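You operate a simulated robot arm through the tools that you are given. There is no shell and no other tool.

Carry out the task below with a simulated two-armed robot. There is one attempt and no reset: what you move stays moved.

## Task
Lock the orange box in the drawer unit and carry the unit to the grey riser.
Fine: shut the drawer, then turn the catch a quarter turn; both hands all the way. Set down upright: orange box.

It is judged by the outcome, as a careful person would: the job done as asked, and still so three seconds after it is handed in. It fails if anything else is knocked over, pushed out of place, dropped, spilled or broken.

## Robot
Two 6-joint arms with two-finger parallel grippers on one trunk, on a base that moves. Base frame: it is fixed to the floor where the robot stands at the start and does not move with it; the origin is under the middle of the robot, x ahead of it, y to its left, z up. Units: mm, rad, N and s.
The left shoulder is at the start at [80, 216, 1597], the right one opposite. With the tool pointing down near the work surface each hand reaches from about 100 to 740 mm from the robot's upright axis, wherever it stands, measured 20 degrees to its own side. Places, roughly: drawer catch [1300, 1700, 1000]; drawer unit [1250, 1750, 1000]; orange box (6x4x4 cm) [1100, 1400, 900]; top of the grey riser [700, 1200, 1000]; unit [1300, 1600, 900]; unit drawer [1300, 1600, 900]. Payload 3.43 kg a hand.
The TCP of each hand is the grasp point between the finger pads, 30 mm short of the fingertips. In the tool frame z runs along the fingers and y along their closing line. The gripper opens to 94 mm. The fingers are 28 mm wide and 10 mm thick; the gripper's body (50 by 96 mm) begins 55 mm behind the TCP.
Orientation is told as [roll, pitch, yaw] about the base's x, y, z axes, in that order, counted from this pose: with the fingers straight down and closing along the base's y, the tool's x points along the base's -x, its y along +y and its z along -z.

## Interface
- The arms move only by the tool apply_moves. It takes "left_motion", "right_motion" or both (then of equal length, played together; a hand with none holds still); each is a list of rows, each an object of numbers (a shift or turn left out is 0, a gripper value left out holds the last): "dx", "dy", "dz": the shift along the tool's x, y, z in units of 30 mm (1.0 is 30 mm); "rx", "ry", "rz": the turn, a rotation vector about the tool's x, y, z in units of 8 degrees (1.0 is 8 degrees); "gripper": the gripper command, from -1 (shut) to 1 (fully open), values between in proportion. In form: [{"dx": .., "dy": .., "dz": .., "rx": .., "ry": .., "rz": .., "gripper": ..}, ...]. A call has 1 to 20 rows; each row shifts and turns the commanded pose from where the row before left it, along the tool's axes as they then stand. A call with a number of a shift or a turn outside -1 to 1 is refused whole. A row lasts 0.2 s, in which the tool goes at most 50 mm and 0.15 rad; a call with a longer step from one row to the next is refused whole, and so is a gripper value outside its range. Where a pose cannot be reached the arm comes as near as it can. A force on the tool above 40 N (or 10 N above the force at the start of the call, whichever is more), or a blocked arm, ends the call early, and 0.2 s more pass. The fingers move at their own pace (about 72 mm/s each) and stop on an object; they squeeze with about 25 N. The grip force told is the motor's: it shows also when the fingers shut on nothing. Time passes only in rows, and 0.2 s behind the last, so rows that do not move let the fingers close. The reply holds the time, the measured pose of the TCP, the force on the tool along the base axes, the opening and the grip force, in the units named above and with some noise, with the torque about the TCP (base axes, N m) and any sound that the robot's microphone picked up.
- Cameras (640 x 400 px; columns grow to the right, rows downward): "scene" is now at [103.7, -22.8, 1772.5]; the picture's right is [-0.18, -0.98, 0.00], its down [-0.70, 0.13, -0.71] and it looks along [0.69, -0.13, -0.71] (base axes); focal length 274 px, centre (320, 200). "left" rides on the left gripper at [76, -14, -102] in its tool frame; the picture's right is [0.18, 0.98, 0.00], its down [-0.75, 0.14, -0.64] and it looks along [-0.63, 0.12, 0.77] (tool axes); focal length 243 px, centre (320, 200). "right" rides on the right gripper at [76, 14, -103] in its tool frame; the picture's right is [-0.18, 0.98, 0.00], its down [-0.75, -0.14, -0.64] and it looks along [-0.63, -0.12, 0.77] (tool axes); focal length 243 px, centre (320, 200). There is no depth. A picture from a camera that has moved, and an enlarged one, comes with that camera's place and axes in the base frame and with its lens. The place of the scene camera against the robot may be out by one fixed shift of up to 25 mm in any direction.
- get_image(camera): a new picture of that camera. It takes no simulated time.
- slide_trunk(by): slides the trunk up (or, below 0, down) by that many mm; the arms and the scene camera ride with it, the base frame stays. It gives what a move gives, with no picture.
- base_move(legs): drives the robot by 1 to 6 legs, each [ahead, left, turn to the left] in mm, mm and rad, along the robot's own axes; the way and the turn of a leg run together, so that a leg with both is an arc; at most 1500 mm and 3.142 rad a leg. The arms and the cameras ride along, it lands a little off, and it stops where it bumps. It gives what a move gives.
- pan_tilt(pan, tilt): turns the head with the scene camera to pan (to the left, within 1.501 rad either way) and tilt (down, from -0.506 to 1.204), counted from straight ahead of the robot. It gives what a move gives.
- zoom(camera, box): a new picture of the part [left, top, right, bottom] of that camera's present view, enlarged. It takes no simulated time.
- hand_in(): hands the job in; it is judged then, once.

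Nothing tells you exact positions but the pictures and the camera data. Unless the task says otherwise, let go and move clear before handing in.

The tools are called as a command line: name --argument value ..., lists and objects as JSON in quotes. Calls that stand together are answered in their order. apply_moves: Moves the arms, as the interface text tells. Its arguments: {"type":"object","properties":{"left_motion":{"type":"array","items":{"type":"object","properties":{"dx":{"type":"number"},"dy":{"type":"number"},"dz":{"type":"number"},"rx":{"type":"number"},"ry":{"type":"number"},"rz":{"type":"number"},"gripper":{"type":"number"}}}},"right_motion":{"type":"array","items":{"type":"object","properties":{"dx":{"type":"number"},"dy":{"type":"number"},"dz":{"type":"number"},"rx":{"type":"number"},"ry":{"type":"number"},"rz":{"type":"number"},"gripper":{"type":"number"}}}}},"required":[]} The other tools are called the same way: slide_trunk (by) moves the trunk up or down; base_move (legs) drives the base; pan_tilt (pan, tilt) turns the head that bears the scene camera; get_image (camera) takes a picture; zoom (camera, box) takes an enlarged picture of a part of a camera's view; hand_in () hands the job in.

At the start:

```text
t: 0.0
left_position: [608.7, 221.0, 1098.2]
left_orientation: [-0.001, -0.001, 0.0]
left_force: [0.4, 1.1, 0.4]
left_wrist_torque: [0.01, 0.01, 0.01]
left_finger_gap: 93.9
left_finger_force: 0.0
right_position: [417.3, -193.8, 999.7]
right_orientation: [-0.001, 0.001, 0.0]
right_force: [0.1, -0.9, 0.1]
right_wrist_torque: [0.01, 0.0, -0.02]
right_finger_gap: 93.9
right_finger_force: 0.0
trunk travel left (down, up): [-827.0, 13.0]
robot x, y, heading: [0.6, 1.7, 0.001]
head pan, tilt (commanded): [-0.183, 0.785]
```

scene: 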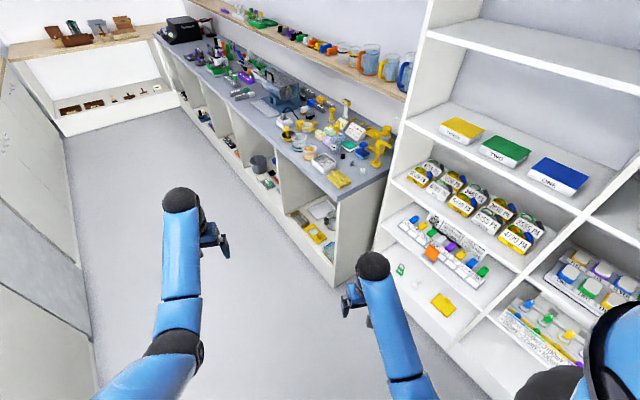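
right: 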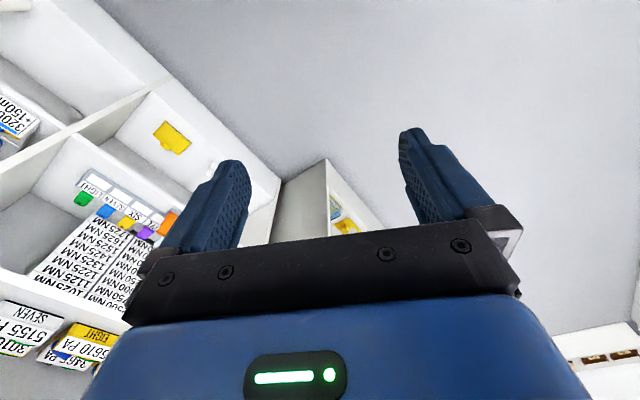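
left: 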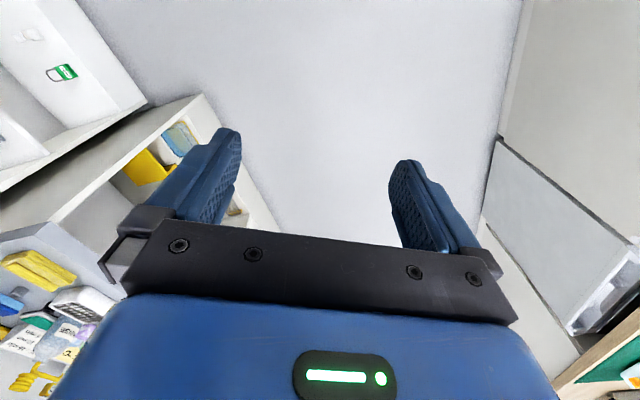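

I see a workshop room with benches ahead and shelves to the right; the drawer unit should be ahead and to the left, so I turn the head that way to look first.

pan_tilt --pan 0.9 --tilt 0.5

get_image --camera "scene"

```text
t: 1.3
left_position: [607.5, 221.9, 1097.6]
left_orientation: [0.0, 0.0, 0.0]
left_force: [-0.3, -0.1, -0.1]
left_wrist_torque: [-0.02, 0.0, -0.01]
left_finger_gap: 94.0
left_finger_force: 0.3
right_position: [417.8, -195.1, 1000.5]
right_orientation: [0.0, 0.002, 0.0]
right_force: [0.6, -0.1, -0.4]
right_wrist_torque: [0.0, 0.01, 0.01]
right_finger_gap: 93.9
right_finger_force: 0.1
trunk travel left (down, up): [-827.0, 13.0]
robot x, y, heading: [-0.9, -1.2, -0.002]
head pan, tilt (commanded): [0.901, 0.499]
```

```text
taken
camera scene: at [80.4, 63.2, 1797.4], right [0.78, -0.62, 0.0], down [-0.3, -0.38, -0.88], along [0.55, 0.69, -0.48], focal length 274 px, centre (320, 200)
```

scene: 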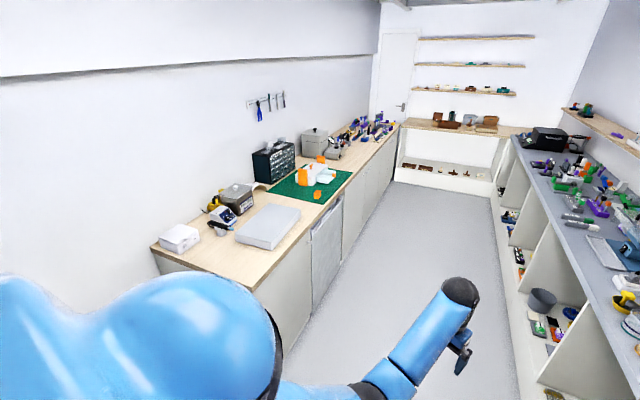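

To the left is a wooden bench with a grey slab (the riser) and on a green mat a white/orange unit with an orange thing in front. I zoom in on them.

zoom --camera "scene" --box '[220, 130, 380, 230]'

zoom --camera "scene" --box '[140, 150, 340, 275]'

```text
4.00 times, centred on (300, 180) of scene
camera zoom: at [80.4, 63.2, 1797.4], right [0.78, -0.62, 0.0], down [-0.3, -0.38, -0.88], along [0.55, 0.69, -0.48], focal length 1097 px, centre (400, 280)
```

zoom: 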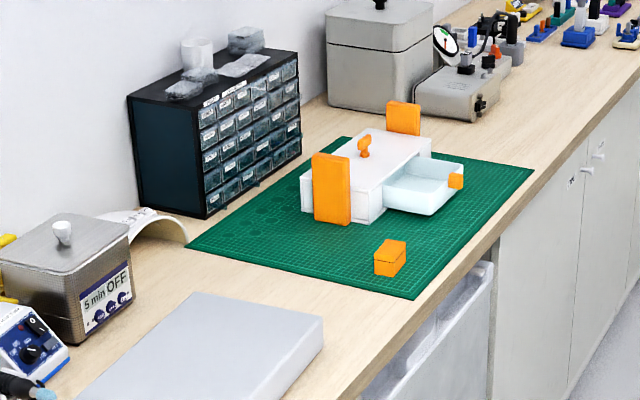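

```text
3.20 times, centred on (240, 212) of scene
camera zoom: at [80.4, 63.2, 1797.4], right [0.78, -0.62, 0.0], down [-0.3, -0.38, -0.88], along [0.55, 0.69, -0.48], focal length 878 px, centre (576, 160)
```

zoom: 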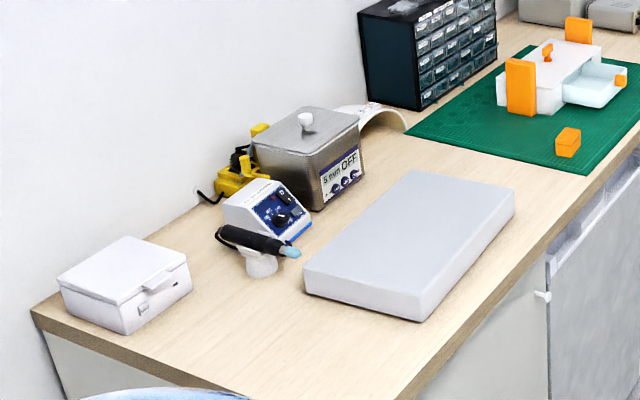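

The drawer unit sits on the green mat with its drawer open toward the aisle, orange box in front-left of it, and the riser further left on the same bench. Before driving I check the left and right surroundings.

pan_tilt --pan 1.5 --tilt 0.7

get_image --camera "scene"

```text
t: 2.3
left_position: [607.4, 220.9, 1098.6]
left_orientation: [0.0, -0.001, 0.001]
left_force: [0.0, 0.2, 0.0]
left_wrist_torque: [-0.02, -0.01, 0.01]
left_finger_gap: 94.2
left_finger_force: 0.0
right_position: [416.6, -194.0, 1000.3]
right_orientation: [-0.002, 0.0, -0.001]
right_force: [0.8, -0.4, 0.8]
right_wrist_torque: [0.0, 0.0, -0.01]
right_finger_gap: 93.8
right_finger_force: 0.1
trunk travel left (down, up): [-827.0, 13.0]
robot x, y, heading: [0.1, 0.6, -0.004]
head pan, tilt (commanded): [1.499, 0.7]
```

```text
taken
camera scene: at [29.9, 76.7, 1779.7], right [1.0, -0.07, 0.0], down [-0.05, -0.64, -0.77], along [0.06, 0.76, -0.64], focal length 274 px, centre (320, 200)
```

scene: 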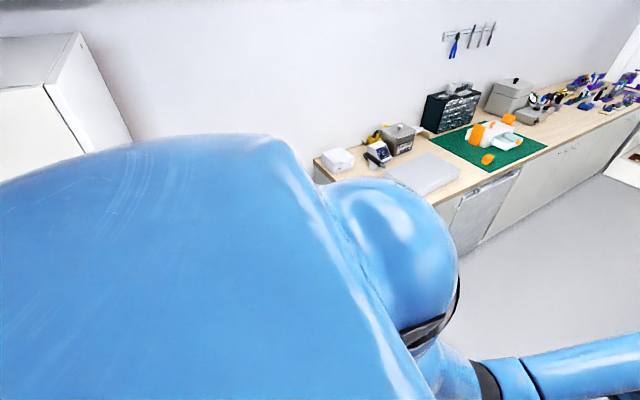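

There is a cabinet at the far left but the path along the aisle toward the unit looks free. The bench runs at about 27° to base x; I raise and draw in the hands, then drive along the aisle to stand before the unit.

apply_moves --left_motion '[{"dx": 1, "dz": -0.5}, {"dx": 1, "dz": -0.5}, {"dx": 1, "dz": -0.5}, {"dx": 1, "dz": -0.5}, {"dx": 1, "dz": -0.5}, {"dx": 1, "dz": -0.5}, {}]' --right_motion '[{"dz": -1}, {"dz": -1}, {"dz": -1}, {"dz": -1}, {"dz": -1}, {"dz": -1}, {}]'

pan_tilt --pan 0.5 --tilt 0.7

get_image --camera "scene"

```text
t: 3.9
left_position: [498.0, 221.5, 1047.8]
left_orientation: [0.0, -0.005, 0.001]
left_force: [0.1, -0.4, -0.9]
left_wrist_torque: [-0.02, 0.0, 0.01]
left_finger_gap: 94.1
left_finger_force: 0.0
left hand out of reach, approached as far as the arm can: row 1, 2, 3, 4, 5, 6
right_position: [417.8, -195.4, 1029.6]
right_orientation: [0.0, -0.002, 0.0]
right_force: [1.5, 0.0, 0.1]
right_wrist_torque: [-0.01, 0.01, -0.03]
right_finger_gap: 94.1
right_finger_force: 0.1
right hand out of reach, approached as far as the arm can: row 2, 3, 4, 5, 6
trunk travel left (down, up): [-827.0, 13.0]
robot x, y, heading: [-3.1, -0.6, 0.004]
head pan, tilt (commanded): [1.499, 0.7]
```

```text
t: 5.2
left_position: [497.7, 223.2, 1045.8]
left_orientation: [0.0, -0.004, 0.0]
left_force: [-0.3, -0.2, -0.8]
left_wrist_torque: [-0.02, -0.01, -0.02]
left_finger_gap: 94.1
left_finger_force: 0.1
right_position: [417.6, -194.3, 1028.5]
right_orientation: [0.0, 0.001, -0.001]
right_force: [-0.1, 0.3, -0.3]
right_wrist_torque: [0.02, -0.04, -0.01]
right_finger_gap: 94.0
right_finger_force: 0.0
trunk travel left (down, up): [-827.0, 13.0]
robot x, y, heading: [-0.2, -1.2, 0.007]
head pan, tilt (commanded): [0.499, 0.7]
```

```text
taken
camera scene: at [98.2, 32.6, 1779.7], right [0.48, -0.88, 0.0], down [-0.57, -0.31, -0.76], along [0.67, 0.37, -0.64], focal length 274 px, centre (320, 200)
```

scene: 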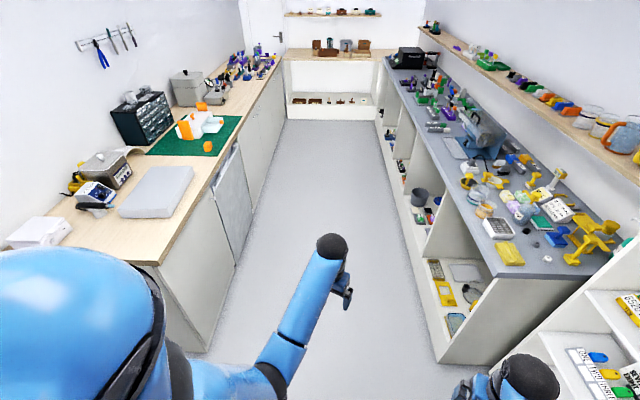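

The bench direction is about 25° left of base x, its front edge roughly 650 mm from me, and the aisle is clear. I turn to run along the aisle and drive up beside the unit.

base_move --legs '[[0, 0, 0.436], [1300, 0, 0]]'

pan_tilt --pan 1.0 --tilt 0.7

get_image --camera "scene"

```text
t: 13.0
left_position: [1521.9, 972.4, 1047.4]
left_orientation: [-0.001, -0.004, 0.451]
left_force: [-0.1, -0.3, -0.2]
left_wrist_torque: [-0.01, -0.01, 0.02]
left_finger_gap: 93.8
left_finger_force: 0.0
right_position: [1630.5, 561.9, 1029.3]
right_orientation: [0.001, -0.002, 0.453]
right_force: [-0.1, -0.4, 1.5]
right_wrist_torque: [0.03, 0.0, 0.0]
right_finger_gap: 93.7
right_finger_force: 0.1
trunk travel left (down, up): [-827.0, 13.0]
robot x, y, heading: [1171.2, 556.2, 0.452]
head pan, tilt (commanded): [0.499, 0.7]
```

```text
t: 13.9
left_position: [1522.9, 972.1, 1046.0]
left_orientation: [-0.001, -0.003, 0.452]
left_force: [-0.2, 0.1, -0.5]
left_wrist_torque: [-0.03, 0.01, -0.02]
left_finger_gap: 93.9
left_finger_force: 0.2
right_position: [1631.9, 562.3, 1029.0]
right_orientation: [0.001, 0.0, 0.452]
right_force: [-0.4, 0.3, -1.9]
right_wrist_torque: [-0.01, 0.0, -0.03]
right_finger_gap: 94.1
right_finger_force: 0.1
trunk travel left (down, up): [-827.0, 13.0]
robot x, y, heading: [1170.2, 557.1, 0.454]
head pan, tilt (commanded): [1.0, 0.7]
```

```text
taken
camera scene: at [1202.6, 644.9, 1779.6], right [0.99, -0.12, 0.0], down [-0.08, -0.64, -0.76], along [0.09, 0.76, -0.64], focal length 274 px, centre (320, 200)
```

scene: 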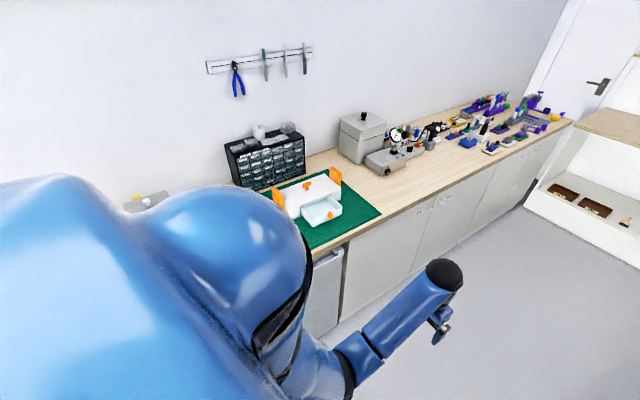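

I'm at about (1171, 557); the unit is still ahead-left. I go on another 450 mm along the bench and turn to face it.

base_move --legs '[[450, 0, 0], [0, 0, 1.555]]'

pan_tilt --pan 0.0 --tilt 0.75

get_image --camera "scene"

```text
t: 20.4
left_position: [1171.2, 1112.9, 1046.9]
left_orientation: [0.0, -0.005, 2.004]
left_force: [-0.2, 0.7, -0.6]
left_wrist_torque: [0.0, 0.01, 0.04]
left_finger_gap: 94.0
left_finger_force: 0.1
right_position: [1583.3, 1215.3, 1029.2]
right_orientation: [0.0, 0.0, 2.001]
right_force: [-0.9, 0.1, -0.2]
right_wrist_torque: [0.03, 0.01, -0.02]
right_finger_gap: 94.2
right_finger_force: 0.2
trunk travel left (down, up): [-827.0, 13.0]
robot x, y, heading: [1579.6, 757.0, 2.004]
head pan, tilt (commanded): [1.0, 0.7]
```

```text
t: 21.7
left_position: [1170.3, 1114.5, 1048.1]
left_orientation: [0.0, -0.001, 2.003]
left_force: [0.4, -0.8, 0.2]
left_wrist_torque: [0.02, 0.04, 0.0]
left_finger_gap: 93.9
left_finger_force: 0.1
right_position: [1582.6, 1215.5, 1029.3]
right_orientation: [0.0, 0.001, 2.001]
right_force: [0.3, -0.3, -0.3]
right_wrist_torque: [0.02, 0.0, -0.02]
right_finger_gap: 94.0
right_finger_force: 0.1
trunk travel left (down, up): [-827.0, 13.0]
robot x, y, heading: [1584.7, 753.1, 1.999]
head pan, tilt (commanded): [0.0, 0.75]
```

```text
taken
camera scene: at [1526.8, 849.4, 1775.4], right [0.91, 0.42, 0.0], down [0.29, -0.62, -0.73], along [-0.31, 0.66, -0.68], focal length 274 px, centre (320, 200)
```

scene: 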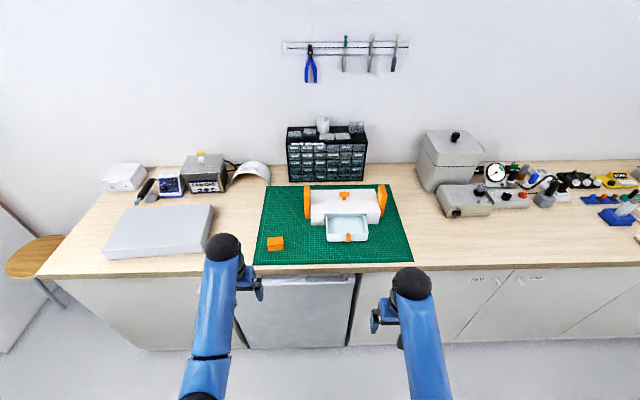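

Now the unit is straight ahead, about centred, with the orange box front-left and the riser further left. I zoom in for details.

zoom --camera "scene" --box '[240, 160, 432, 280]'

zoom --camera "scene" --box '[296, 175, 392, 235]'

zoom --camera "scene" --box '[80, 150, 272, 270]'

```text
3.33 times, centred on (336, 220) of scene
camera zoom: at [1526.8, 849.4, 1775.4], right [0.91, 0.42, 0.0], down [0.29, -0.62, -0.73], along [-0.31, 0.66, -0.68], focal length 914 px, centre (267, 133)
```

zoom: 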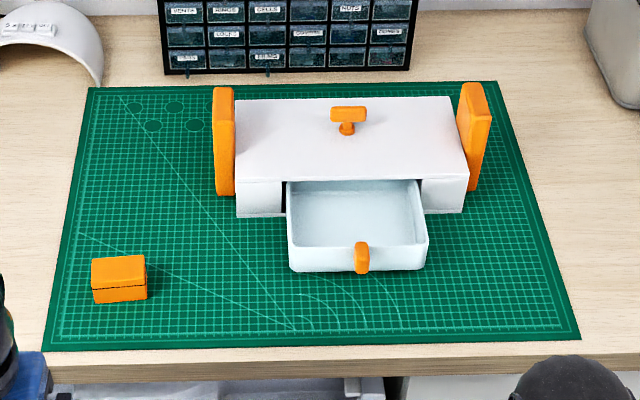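

```text
6.67 times, centred on (344, 205) of scene
camera zoom: at [1526.8, 849.4, 1775.4], right [0.91, 0.42, 0.0], down [0.29, -0.62, -0.73], along [-0.31, 0.66, -0.68], focal length 1829 px, centre (160, 167)
```

zoom: 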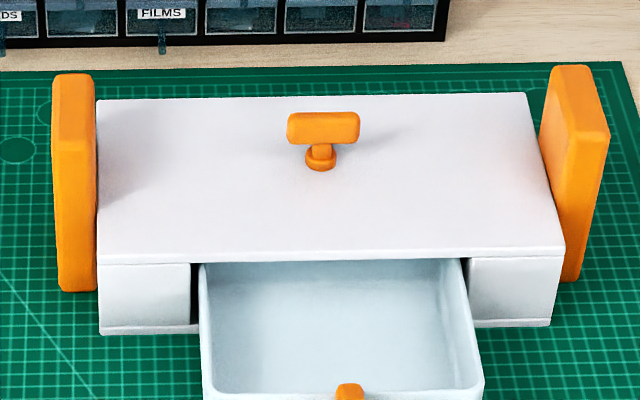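

```text
3.33 times, centred on (176, 210) of scene
camera zoom: at [1526.8, 849.4, 1775.4], right [0.91, 0.42, 0.0], down [0.29, -0.62, -0.73], along [-0.31, 0.66, -0.68], focal length 914 px, centre (800, 167)
```

zoom: 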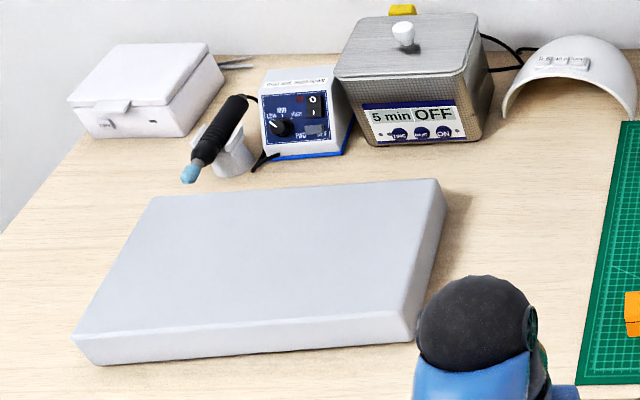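

The unit (white body, blue-white drawer open toward me, T-shaped orange catch on top, orange plate handles on both sides) lies ahead and slightly right; box ahead-left. I creep forward to the bench.

base_move --legs '[[200, 0, 0.02]]'

get_image --camera "scene"

get_image --camera "left"

get_image --camera "right"

```text
t: 23.3
left_position: [1080.5, 1280.3, 1049.9]
left_orientation: [-0.002, -0.007, 2.024]
left_force: [0.1, 0.0, 0.3]
left_wrist_torque: [0.04, -0.02, -0.01]
left_finger_gap: 93.8
left_finger_force: 0.1
right_position: [1491.1, 1390.6, 1030.9]
right_orientation: [0.0, -0.005, 2.023]
right_force: [-0.4, -0.4, 0.6]
right_wrist_torque: [0.0, -0.01, 0.02]
right_finger_gap: 94.0
right_finger_force: 0.1
trunk travel left (down, up): [-827.0, 13.0]
robot x, y, heading: [1497.0, 929.0, 2.022]
head pan, tilt (commanded): [0.0, 0.75]
```

```text
taken
camera scene: at [1443.6, 1020.6, 1776.0], right [0.9, 0.44, 0.0], down [0.3, -0.61, -0.73], along [-0.32, 0.66, -0.68], focal length 274 px, centre (320, 200)
```

scene: 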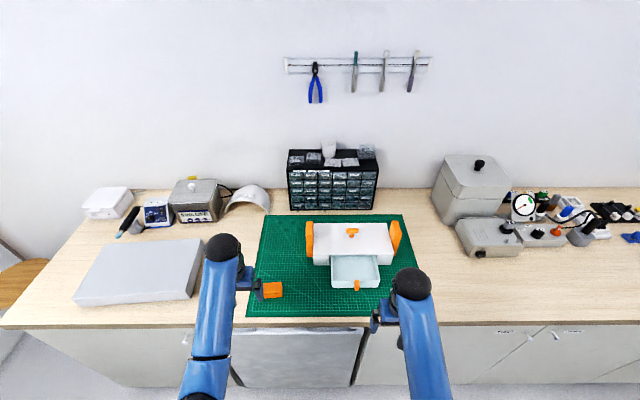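

```text
taken
camera left: at [1128.3, 1218.2, 1150.6], right [-0.8, -0.59, 0.0], down [-0.45, 0.61, 0.65], along [-0.38, 0.52, -0.76], focal length 243 px, centre (320, 200)
```

left: 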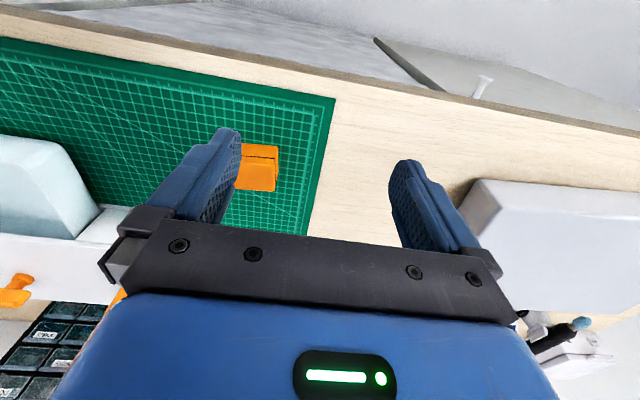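

```text
taken
camera right: at [1512.3, 1313.8, 1133.2], right [-0.96, -0.26, 0.0], down [-0.2, 0.74, 0.64], along [-0.17, 0.62, -0.76], focal length 243 px, centre (320, 200)
```

right: 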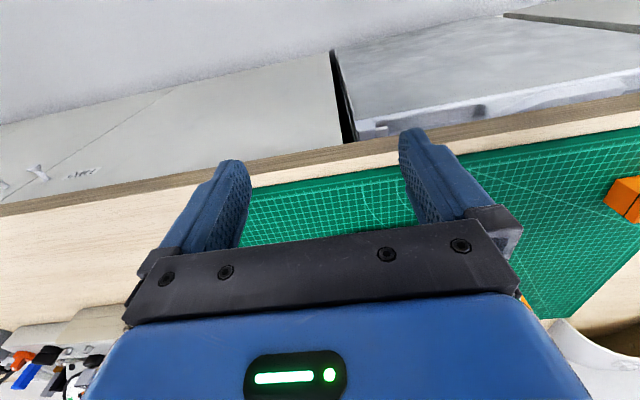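

The box is just ahead-right of the left hand and the bench edge is still ~450 mm from my axis. I creep a bit closer so that both box and drawer are in easy reach.

base_move --legs '[[100, 0, 0.0]]'

get_image --camera "scene"

get_image --camera "left"

zoom --camera "scene" --box '[260, 220, 452, 340]'

```text
t: 24.4
left_position: [1039.7, 1365.1, 1049.7]
left_orientation: [0.001, -0.009, 2.022]
left_force: [0.1, 0.4, 0.8]
left_wrist_torque: [0.06, 0.05, -0.01]
left_finger_gap: 93.9
left_finger_force: 0.0
right_position: [1448.5, 1475.5, 1031.3]
right_orientation: [0.0, -0.007, 2.024]
right_force: [0.0, -0.9, 1.1]
right_wrist_torque: [0.04, 0.01, 0.02]
right_finger_gap: 94.1
right_finger_force: 0.0
trunk travel left (down, up): [-827.0, 13.0]
robot x, y, heading: [1457.0, 1021.4, 2.023]
head pan, tilt (commanded): [0.0, 0.75]
```

```text
taken
camera scene: at [1402.5, 1105.1, 1776.4], right [0.9, 0.44, 0.0], down [0.3, -0.61, -0.74], along [-0.32, 0.66, -0.68], focal length 274 px, centre (320, 200)
```

scene: 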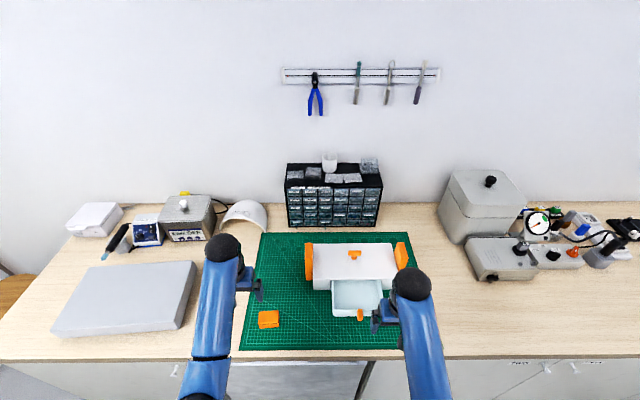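

```text
taken
camera left: at [1086.4, 1304.0, 1151.8], right [-0.8, -0.59, 0.0], down [-0.45, 0.61, 0.65], along [-0.38, 0.52, -0.76], focal length 243 px, centre (320, 200)
```

left: 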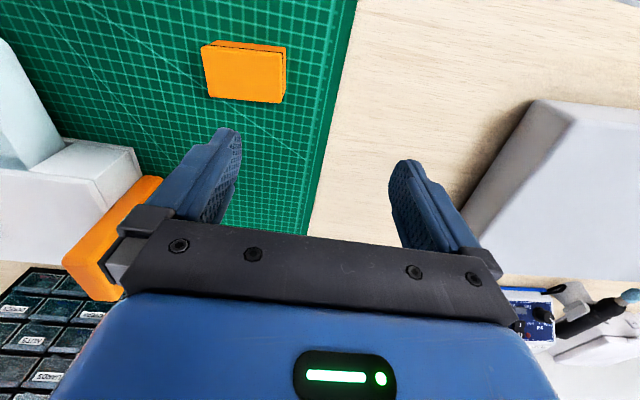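

```text
3.33 times, centred on (356, 280) of scene
camera zoom: at [1402.5, 1105.1, 1776.4], right [0.9, 0.44, 0.0], down [0.3, -0.61, -0.74], along [-0.32, 0.66, -0.68], focal length 914 px, centre (200, -67)
```

zoom: 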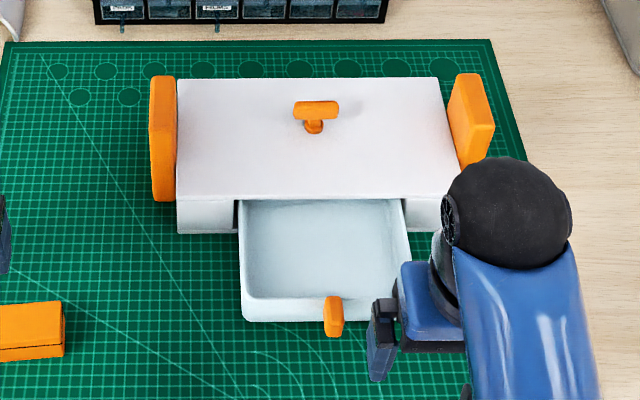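

The box shows fully in the left wrist view, behind and to the right of the hand. I zoom in to measure its pose.

zoom --camera "left" --box '[180, 20, 308, 120]'

zoom --camera "scene" --box '[240, 300, 304, 340]'

```text
4.00 times, centred on (244, 70) of left
camera zoom: at [1086.4, 1304.0, 1151.8], right [-0.8, -0.59, 0.0], down [-0.45, 0.61, 0.65], along [-0.38, 0.52, -0.76], focal length 970 px, centre (624, 720)
```

zoom: 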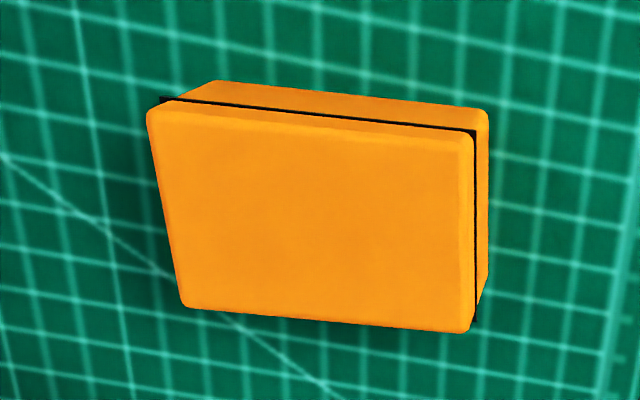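

```text
10.00 times, centred on (272, 320) of scene
camera zoom: at [1402.5, 1105.1, 1776.4], right [0.9, 0.44, 0.0], down [0.3, -0.61, -0.74], along [-0.32, 0.66, -0.68], focal length 2743 px, centre (800, -1000)
```

zoom: 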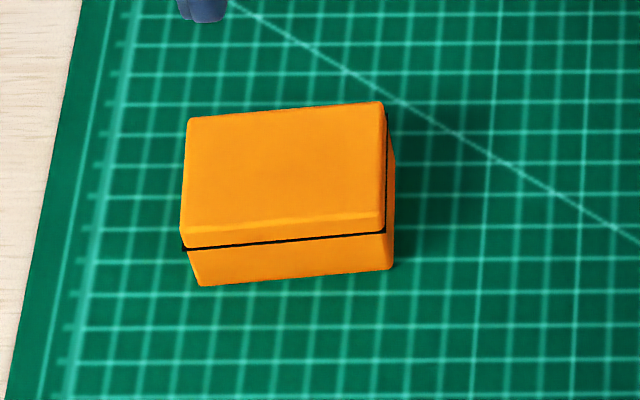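

The box top sits at about z≈943, centre ≈(1105, 1380), its long side turned about 0.09 rad from my gripper. I first make a small test move of the left hand to see how commands accumulate.

apply_moves --left_motion '[{"dy": -0.5}, {"dy": -0.5}, {}]'

```text
t: 25.2
left_position: [1064.1, 1385.5, 1045.2]
left_orientation: [-0.001, -0.003, 2.022]
left_force: [0.1, 1.1, -0.9]
left_wrist_torque: [0.01, 0.02, 0.0]
left_finger_gap: 93.7
left_finger_force: 0.0
right_position: [1447.0, 1481.1, 1029.4]
right_orientation: [0.0, 0.001, 2.023]
right_force: [0.6, 0.0, 0.1]
right_wrist_torque: [-0.02, -0.01, -0.01]
right_finger_gap: 93.7
right_finger_force: 0.2
trunk travel left (down, up): [-827.0, 13.0]
robot x, y, heading: [1455.3, 1023.6, 2.024]
head pan, tilt (commanded): [0.0, 0.75]
```

Commands start from the actual pose. I move over the box, lowering to z≈1000 and turning to match its yaw, then look again.

apply_moves --left_motion '[{"dx": 0.39, "dy": -0.58, "dz": 0.75, "rz": -0.32}, {"dx": 0.39, "dy": -0.58, "dz": 0.75, "rz": -0.32}, {}]'

get_image --camera "left"

zoom --camera "scene" --box '[208, 270, 304, 330]'

```text
t: 26.0
left_position: [1104.4, 1381.4, 1001.4]
left_orientation: [0.0, -0.001, 2.11]
left_force: [-0.5, 0.1, 0.6]
left_wrist_torque: [0.04, -0.03, -0.01]
left_finger_gap: 93.8
left_finger_force: 0.0
right_position: [1446.5, 1482.7, 1028.1]
right_orientation: [0.0, 0.0, 2.023]
right_force: [0.7, 0.4, 0.1]
right_wrist_torque: [-0.03, 0.02, 0.0]
right_finger_gap: 94.0
right_finger_force: 0.0
trunk travel left (down, up): [-827.0, 13.0]
robot x, y, heading: [1451.5, 1019.8, 2.016]
head pan, tilt (commanded): [0.0, 0.75]
```

```text
taken
camera left: at [1157.0, 1323.8, 1103.2], right [-0.75, -0.66, 0.0], down [-0.51, 0.57, 0.64], along [-0.43, 0.48, -0.77], focal length 243 px, centre (320, 200)
```

left: 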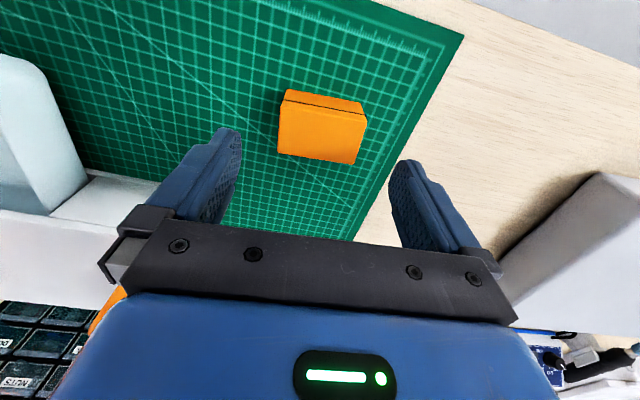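

```text
6.67 times, centred on (256, 300) of scene
camera zoom: at [1396.5, 1116.7, 1775.3], right [0.9, 0.44, 0.0], down [0.3, -0.61, -0.73], along [-0.32, 0.66, -0.68], focal length 1829 px, centre (747, -467)
```

zoom: 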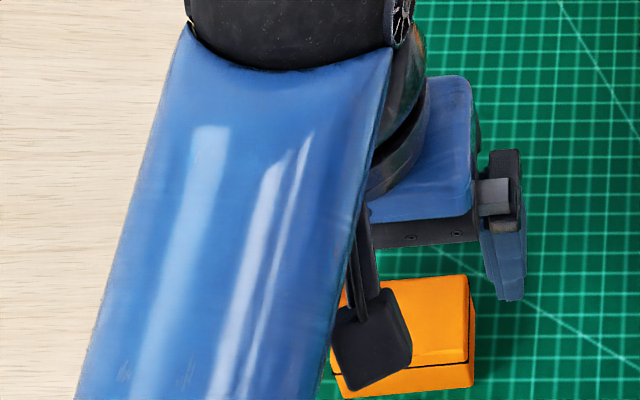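

The gripper now looks aligned in yaw with the box; I zoom the wrist view to refine the offset.

zoom --camera "left" --box '[244, 70, 404, 170]'

```text
4.00 times, centred on (324, 120) of left
camera zoom: at [1157.0, 1323.8, 1103.2], right [-0.75, -0.66, 0.0], down [-0.51, 0.57, 0.64], along [-0.43, 0.48, -0.77], focal length 970 px, centre (304, 520)
```

zoom: 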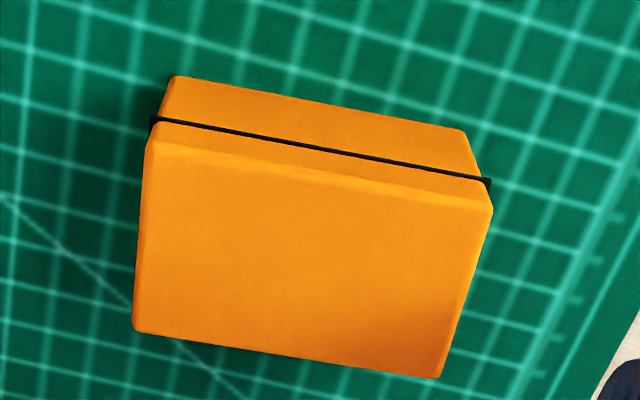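

Centred over the box within ~1 mm. I lower to about z≈942 so the fingertips come down alongside the box, just above the mat.

apply_moves --left_motion '[{"dz": 0.66}, {"dz": 0.66}, {"dz": 0.66}, {}]'

get_image --camera "left"

zoom --camera "scene" --box '[224, 280, 320, 340]'

```text
t: 27.0
left_position: [1105.2, 1380.1, 940.9]
left_orientation: [0.0, -0.001, 2.113]
left_force: [-0.2, -0.4, -0.2]
left_wrist_torque: [-0.02, 0.01, -0.01]
left_finger_gap: 94.0
left_finger_force: 0.0
right_position: [1447.5, 1482.0, 1029.1]
right_orientation: [0.0, 0.0, 2.024]
right_force: [0.1, -0.2, 0.1]
right_wrist_torque: [-0.01, 0.01, 0.02]
right_finger_gap: 94.0
right_finger_force: 0.0
trunk travel left (down, up): [-827.0, 13.0]
robot x, y, heading: [1452.1, 1021.9, 2.019]
head pan, tilt (commanded): [0.0, 0.75]
```

```text
taken
camera left: at [1157.1, 1323.4, 1043.9], right [-0.75, -0.66, 0.0], down [-0.51, 0.57, 0.64], along [-0.43, 0.48, -0.77], focal length 243 px, centre (320, 200)
```

left: 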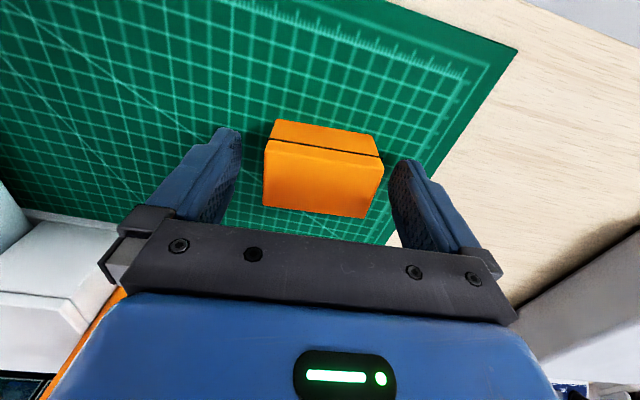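

```text
6.67 times, centred on (272, 310) of scene
camera zoom: at [1397.7, 1115.2, 1775.5], right [0.9, 0.44, 0.0], down [0.3, -0.61, -0.73], along [-0.32, 0.66, -0.68], focal length 1829 px, centre (640, -533)
```

zoom: 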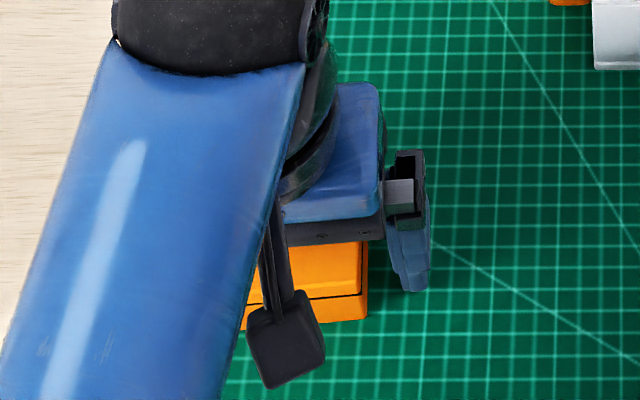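

Fingers straddle the box with clearance on both sides. I lower 5 mm more and close.

apply_moves --left_motion '[{"dz": 0.18}, {"gripper": -1}, {"gripper": -1}, {"gripper": -1}, {"gripper": -1}, {"gripper": -1}]'

get_image --camera "left"

```text
t: 28.4
left_position: [1104.6, 1380.0, 936.4]
left_orientation: [0.0, -0.002, 2.113]
left_force: [-0.2, 0.3, 0.3]
left_wrist_torque: [0.02, 0.03, 0.0]
left_finger_gap: 63.6
left_finger_force: 24.6
right_position: [1446.6, 1481.5, 1028.7]
right_orientation: [0.0, 0.0, 2.024]
right_force: [0.0, -1.3, 0.4]
right_wrist_torque: [0.0, 0.01, -0.01]
right_finger_gap: 94.0
right_finger_force: 0.1
trunk travel left (down, up): [-827.0, 13.0]
robot x, y, heading: [1455.1, 1022.7, 2.03]
head pan, tilt (commanded): [0.0, 0.75]
```

```text
taken
camera left: at [1157.0, 1323.4, 1038.6], right [-0.75, -0.66, 0.0], down [-0.51, 0.57, 0.64], along [-0.43, 0.48, -0.77], focal length 243 px, centre (320, 200)
```

left: 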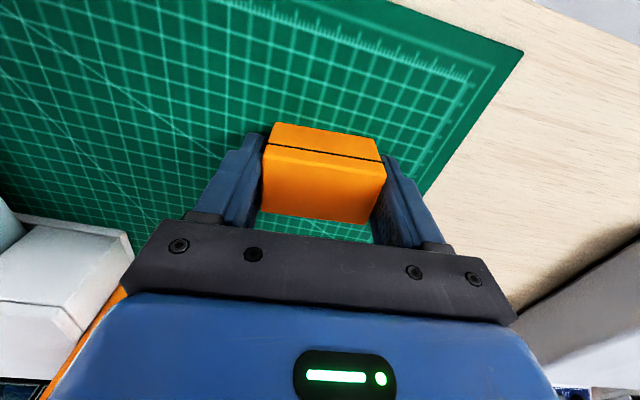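

The box is gripped (63.6 mm). I lift it straight up about 85 mm and check.

apply_moves --left_motion '[{"dz": -0.5}, {"dz": -0.75}, {"dz": -0.8}, {"dz": -0.8}, {}]'

get_image --camera "left"

get_image --camera "scene"

```text
t: 29.6
left_position: [1103.5, 1380.9, 1021.8]
left_orientation: [0.0, -0.002, 2.112]
left_force: [-0.1, -0.1, -1.3]
left_wrist_torque: [-0.01, -0.03, 0.03]
left_finger_gap: 63.5
left_finger_force: 24.8
right_position: [1446.6, 1481.9, 1029.7]
right_orientation: [-0.001, 0.002, 2.023]
right_force: [-1.0, -0.2, 0.2]
right_wrist_torque: [-0.02, -0.02, -0.03]
right_finger_gap: 93.9
right_finger_force: 0.0
trunk travel left (down, up): [-827.0, 13.0]
robot x, y, heading: [1452.3, 1022.1, 2.024]
head pan, tilt (commanded): [0.0, 0.75]
```

```text
taken
camera left: at [1156.5, 1322.8, 1124.3], right [-0.75, -0.66, 0.0], down [-0.51, 0.57, 0.64], along [-0.43, 0.48, -0.77], focal length 243 px, centre (320, 200)
```

left: 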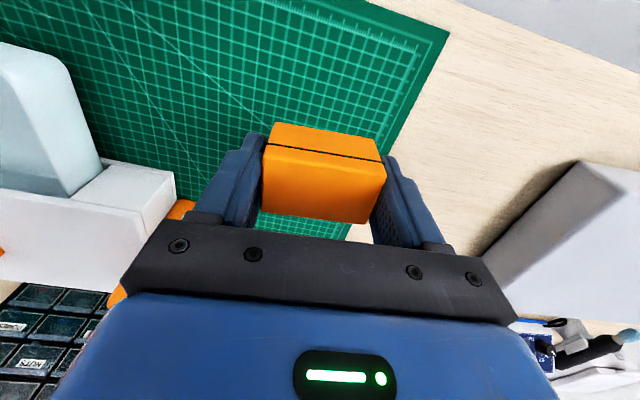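

```text
taken
camera scene: at [1397.4, 1115.5, 1775.4], right [0.9, 0.44, 0.0], down [0.3, -0.61, -0.73], along [-0.32, 0.66, -0.68], focal length 274 px, centre (320, 200)
```

scene: 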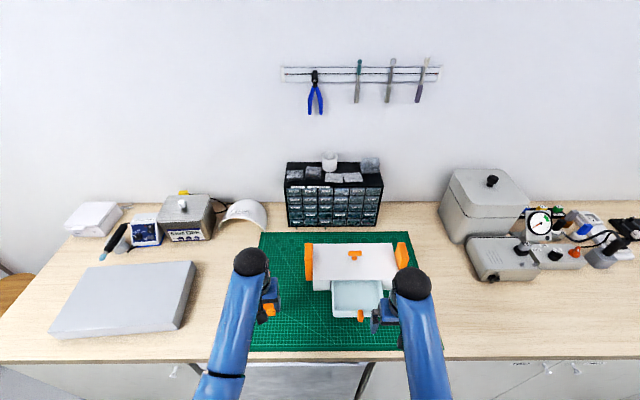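

The box is held upright. I shift the base right ~115 mm so the unit is centred in front of me.

base_move --legs '[[0, -115, 0.0]]'

get_image --camera "scene"

get_image --camera "left"

get_image --camera "right"

zoom --camera "scene" --box '[230, 225, 390, 325]'

```text
t: 30.8
left_position: [1198.3, 1426.0, 1020.6]
left_orientation: [-0.005, -0.001, 2.115]
left_force: [-0.7, -0.3, -0.2]
left_wrist_torque: [0.01, -0.06, -0.02]
left_finger_gap: 63.6
left_finger_force: 24.7
right_position: [1541.0, 1528.7, 1030.7]
right_orientation: [-0.007, -0.001, 2.023]
right_force: [-0.5, 0.0, -0.2]
right_wrist_torque: [0.03, -0.05, -0.04]
right_finger_gap: 94.1
right_finger_force: 0.1
trunk travel left (down, up): [-827.0, 13.0]
robot x, y, heading: [1553.8, 1073.1, 2.027]
head pan, tilt (commanded): [0.0, 0.75]
```

```text
taken
camera scene: at [1490.0, 1160.5, 1775.4], right [0.9, 0.44, 0.01], down [0.3, -0.61, -0.73], along [-0.32, 0.66, -0.68], focal length 274 px, centre (320, 200)
```

scene: 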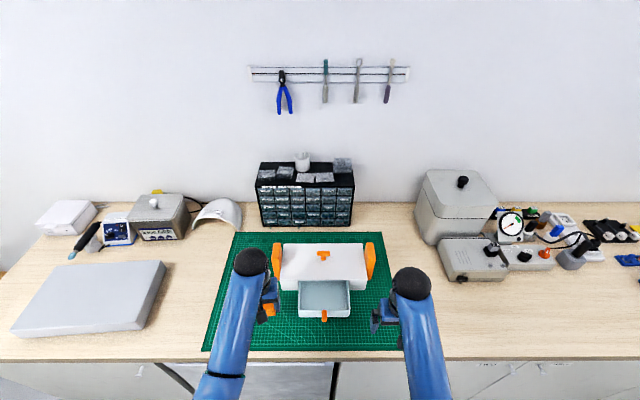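

```text
taken
camera left: at [1251.6, 1368.7, 1123.2], right [-0.75, -0.67, -0.01], down [-0.51, 0.57, 0.64], along [-0.42, 0.48, -0.77], focal length 243 px, centre (320, 200)
```

left: 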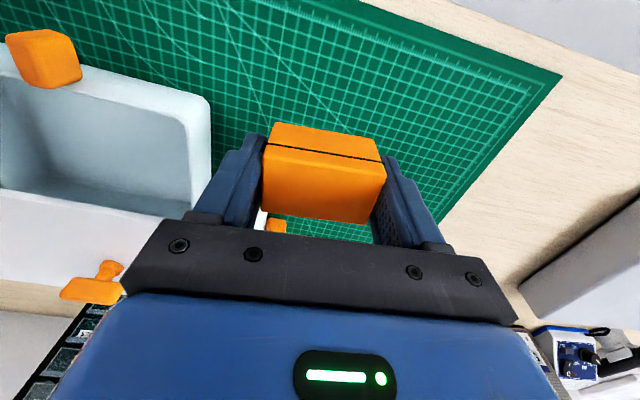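

```text
taken
camera right: at [1562.2, 1452.9, 1132.8], right [-0.96, -0.27, -0.01], down [-0.21, 0.74, 0.64], along [-0.17, 0.62, -0.77], focal length 243 px, centre (320, 200)
```

right: 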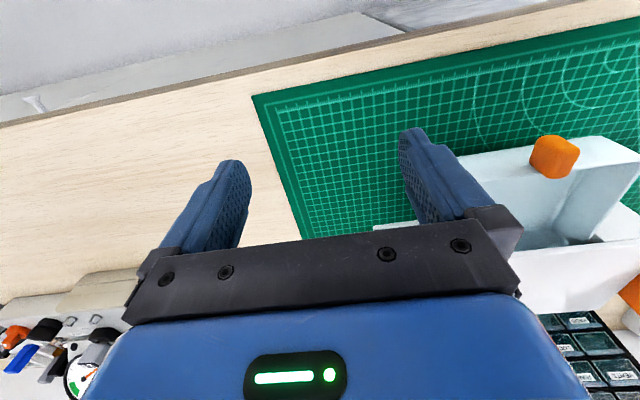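

```text
4.00 times, centred on (310, 275) of scene
camera zoom: at [1490.0, 1160.5, 1775.4], right [0.9, 0.44, 0.01], down [0.3, -0.61, -0.73], along [-0.32, 0.66, -0.68], focal length 1097 px, centre (360, -100)
```

zoom: 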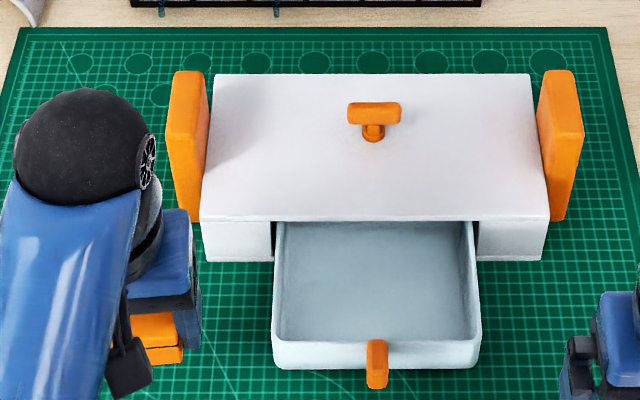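

Both wrist views agree the drawer knob is at about (1357, 1498, 960), with the drawer opening roughly centred on me. I carry the box over the drawer at a safe height and square it up.

apply_moves --left_motion '[{"dx": -0.113, "dy": -0.955, "dz": -0.1}, {"dx": -0.113, "dy": -0.955, "dz": -0.1}, {"dx": -0.113, "dy": -0.955, "dz": -0.1}, {"dx": -0.113, "dy": -0.955, "dz": -0.1}, {"dx": -0.113, "dy": -0.955, "dz": 0}, {"dx": -0.113, "dy": -0.955, "dz": 0}, {"rz": 0.54}, {}]'

get_image --camera "left"

get_image --camera "right"

zoom --camera "scene" --box '[230, 225, 390, 325]'

```text
t: 32.6
left_position: [1340.7, 1534.1, 1033.5]
left_orientation: [0.001, -0.001, 2.038]
left_force: [0.2, -0.6, -0.8]
left_wrist_torque: [0.0, -0.01, 0.03]
left_finger_gap: 63.7
left_finger_force: 24.9
right_position: [1546.4, 1531.4, 1029.0]
right_orientation: [0.0, 0.0, 2.026]
right_force: [0.6, -0.3, -0.4]
right_wrist_torque: [0.03, 0.03, 0.01]
right_finger_gap: 93.9
right_finger_force: 0.0
trunk travel left (down, up): [-827.0, 13.0]
robot x, y, heading: [1556.5, 1072.7, 2.025]
head pan, tilt (commanded): [0.0, 0.75]
```

```text
taken
camera left: at [1388.3, 1473.5, 1136.3], right [-0.79, -0.61, 0.0], down [-0.47, 0.61, 0.64], along [-0.39, 0.51, -0.77], focal length 243 px, centre (320, 200)
```

left: 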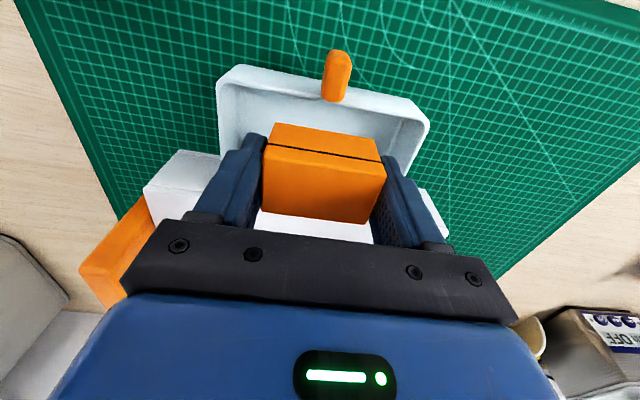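

```text
taken
camera right: at [1567.1, 1455.1, 1131.9], right [-0.96, -0.27, 0.0], down [-0.2, 0.74, 0.64], along [-0.17, 0.62, -0.77], focal length 243 px, centre (320, 200)
```

right: 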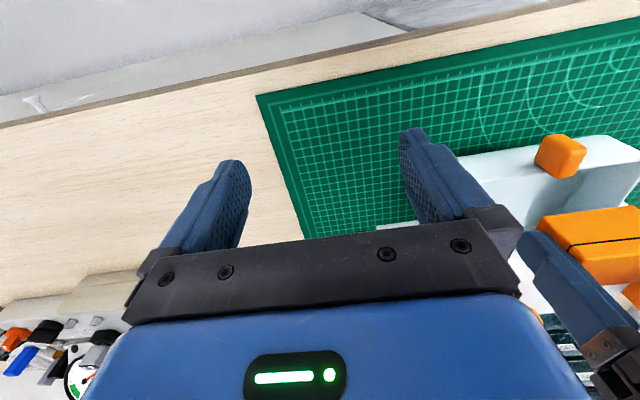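

```text
4.00 times, centred on (310, 275) of scene
camera zoom: at [1497.9, 1164.1, 1775.4], right [0.9, 0.44, 0.0], down [0.3, -0.61, -0.73], along [-0.32, 0.66, -0.68], focal length 1097 px, centre (360, -100)
```

zoom: 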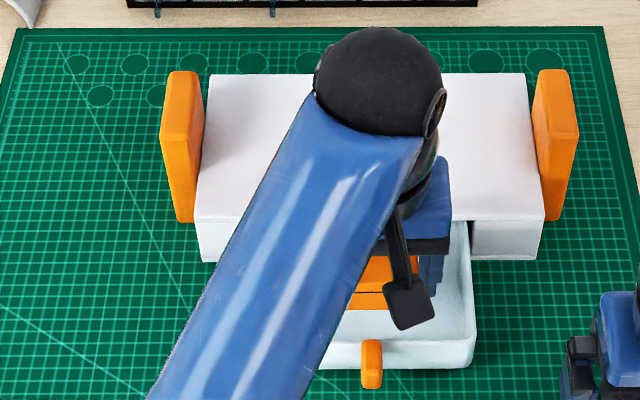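

The box is laterally centred on the drawer; it needs ~20 mm more forward. Then I lower it into the drawer to just above the floor.

apply_moves --left_motion '[{"dx": -0.4, "dy": 0.08}, {"dx": -0.3}, {"dz": 0.65}, {"dz": 0.65}, {"dz": 0.65}, {"dz": 0.5}, {}]'

get_image --camera "left"

zoom --camera "right" --box '[440, 110, 640, 310]'

zoom --camera "scene" --box '[278, 265, 374, 325]'

```text
t: 34.2
left_position: [1328.5, 1552.7, 961.2]
left_orientation: [0.001, 0.0, 2.038]
left_force: [0.4, 0.5, -0.1]
left_wrist_torque: [-0.01, 0.02, 0.0]
left_finger_gap: 63.3
left_finger_force: 25.3
right_position: [1546.1, 1531.8, 1029.2]
right_orientation: [0.0, 0.0, 2.024]
right_force: [0.5, -0.3, 0.2]
right_wrist_torque: [0.02, 0.01, 0.03]
right_finger_gap: 94.1
right_finger_force: 0.1
trunk travel left (down, up): [-827.0, 13.0]
robot x, y, heading: [1553.4, 1071.9, 2.027]
head pan, tilt (commanded): [0.0, 0.75]
```

```text
taken
camera left: at [1376.9, 1491.6, 1063.1], right [-0.79, -0.61, 0.0], down [-0.47, 0.61, 0.64], along [-0.39, 0.51, -0.77], focal length 243 px, centre (320, 200)
```

left: 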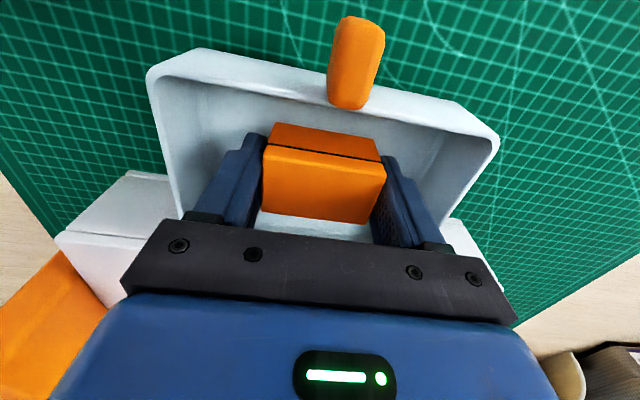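

```text
2.00 times, centred on (540, 210) of right
camera zoom: at [1567.4, 1455.3, 1131.8], right [-0.96, -0.27, 0.0], down [-0.2, 0.74, 0.64], along [-0.17, 0.62, -0.77], focal length 485 px, centre (-120, 180)
```

zoom: 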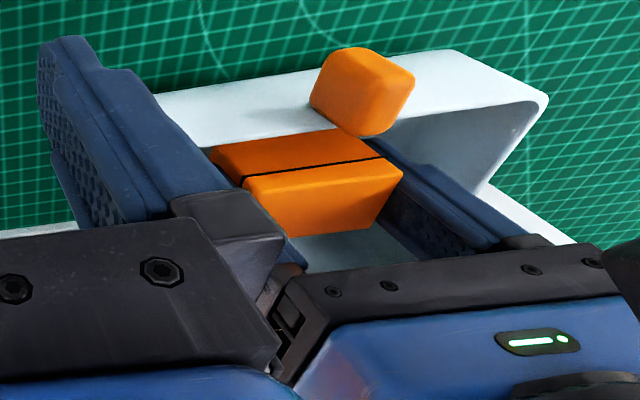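

```text
6.67 times, centred on (326, 295) of scene
camera zoom: at [1498.4, 1164.4, 1775.4], right [0.9, 0.44, 0.0], down [0.3, -0.61, -0.73], along [-0.32, 0.66, -0.68], focal length 1829 px, centre (280, -433)
```

zoom: 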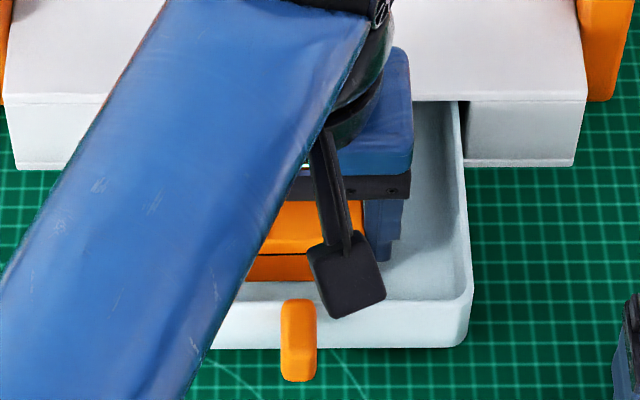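

The box is inside the drawer walls with room on all sides. I lower it in small steps, watching the force for contact with the drawer floor.

apply_moves --left_motion '[{"dz": 0.12}, {"dz": 0.12}, {"dz": 0.1}, {}]'

```text
t: 35.2
left_position: [1328.6, 1551.9, 950.3]
left_orientation: [0.001, -0.001, 2.039]
left_force: [0.1, -0.2, 0.0]
left_wrist_torque: [0.0, -0.01, -0.01]
left_finger_gap: 63.6
left_finger_force: 25.2
right_position: [1544.5, 1530.3, 1029.0]
right_orientation: [0.0, 0.002, 2.025]
right_force: [0.4, -0.9, 0.2]
right_wrist_torque: [0.05, 0.0, 0.01]
right_finger_gap: 94.1
right_finger_force: 0.0
trunk travel left (down, up): [-827.0, 13.0]
robot x, y, heading: [1555.6, 1070.5, 2.027]
head pan, tilt (commanded): [0.0, 0.75]
```

No contact yet at z≈950; I go on in 2 mm steps.

apply_moves --left_motion '[{"dz": 0.07}, {"dz": 0.07}, {}]'

get_image --camera "left"

```text
t: 36.0
left_position: [1329.3, 1552.0, 946.8]
left_orientation: [0.0, -0.006, 2.039]
left_force: [0.4, -1.2, 9.6]
left_wrist_torque: [0.13, 0.04, 0.02]
left_finger_gap: 63.8
left_finger_force: 24.7
right_position: [1546.9, 1528.6, 1030.1]
right_orientation: [0.0, -0.001, 2.025]
right_force: [0.0, -0.2, -0.4]
right_wrist_torque: [0.01, -0.02, -0.01]
right_finger_gap: 93.8
right_finger_force: 0.0
trunk travel left (down, up): [-827.0, 13.0]
robot x, y, heading: [1557.0, 1069.9, 2.025]
head pan, tilt (commanded): [0.0, 0.75]
```

```text
taken
camera left: at [1377.3, 1490.7, 1048.9], right [-0.79, -0.61, 0.0], down [-0.47, 0.61, 0.64], along [-0.39, 0.51, -0.76], focal length 243 px, centre (320, 200)
```

left: 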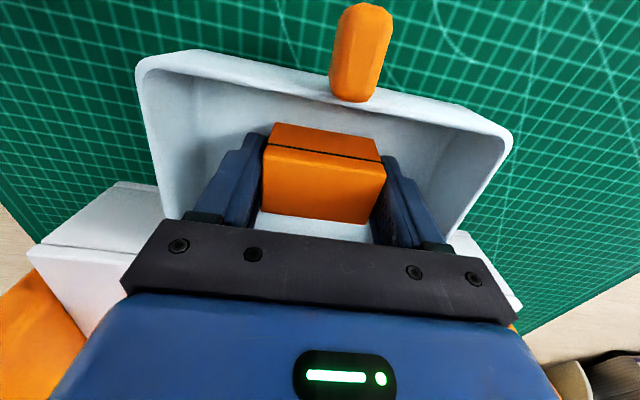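

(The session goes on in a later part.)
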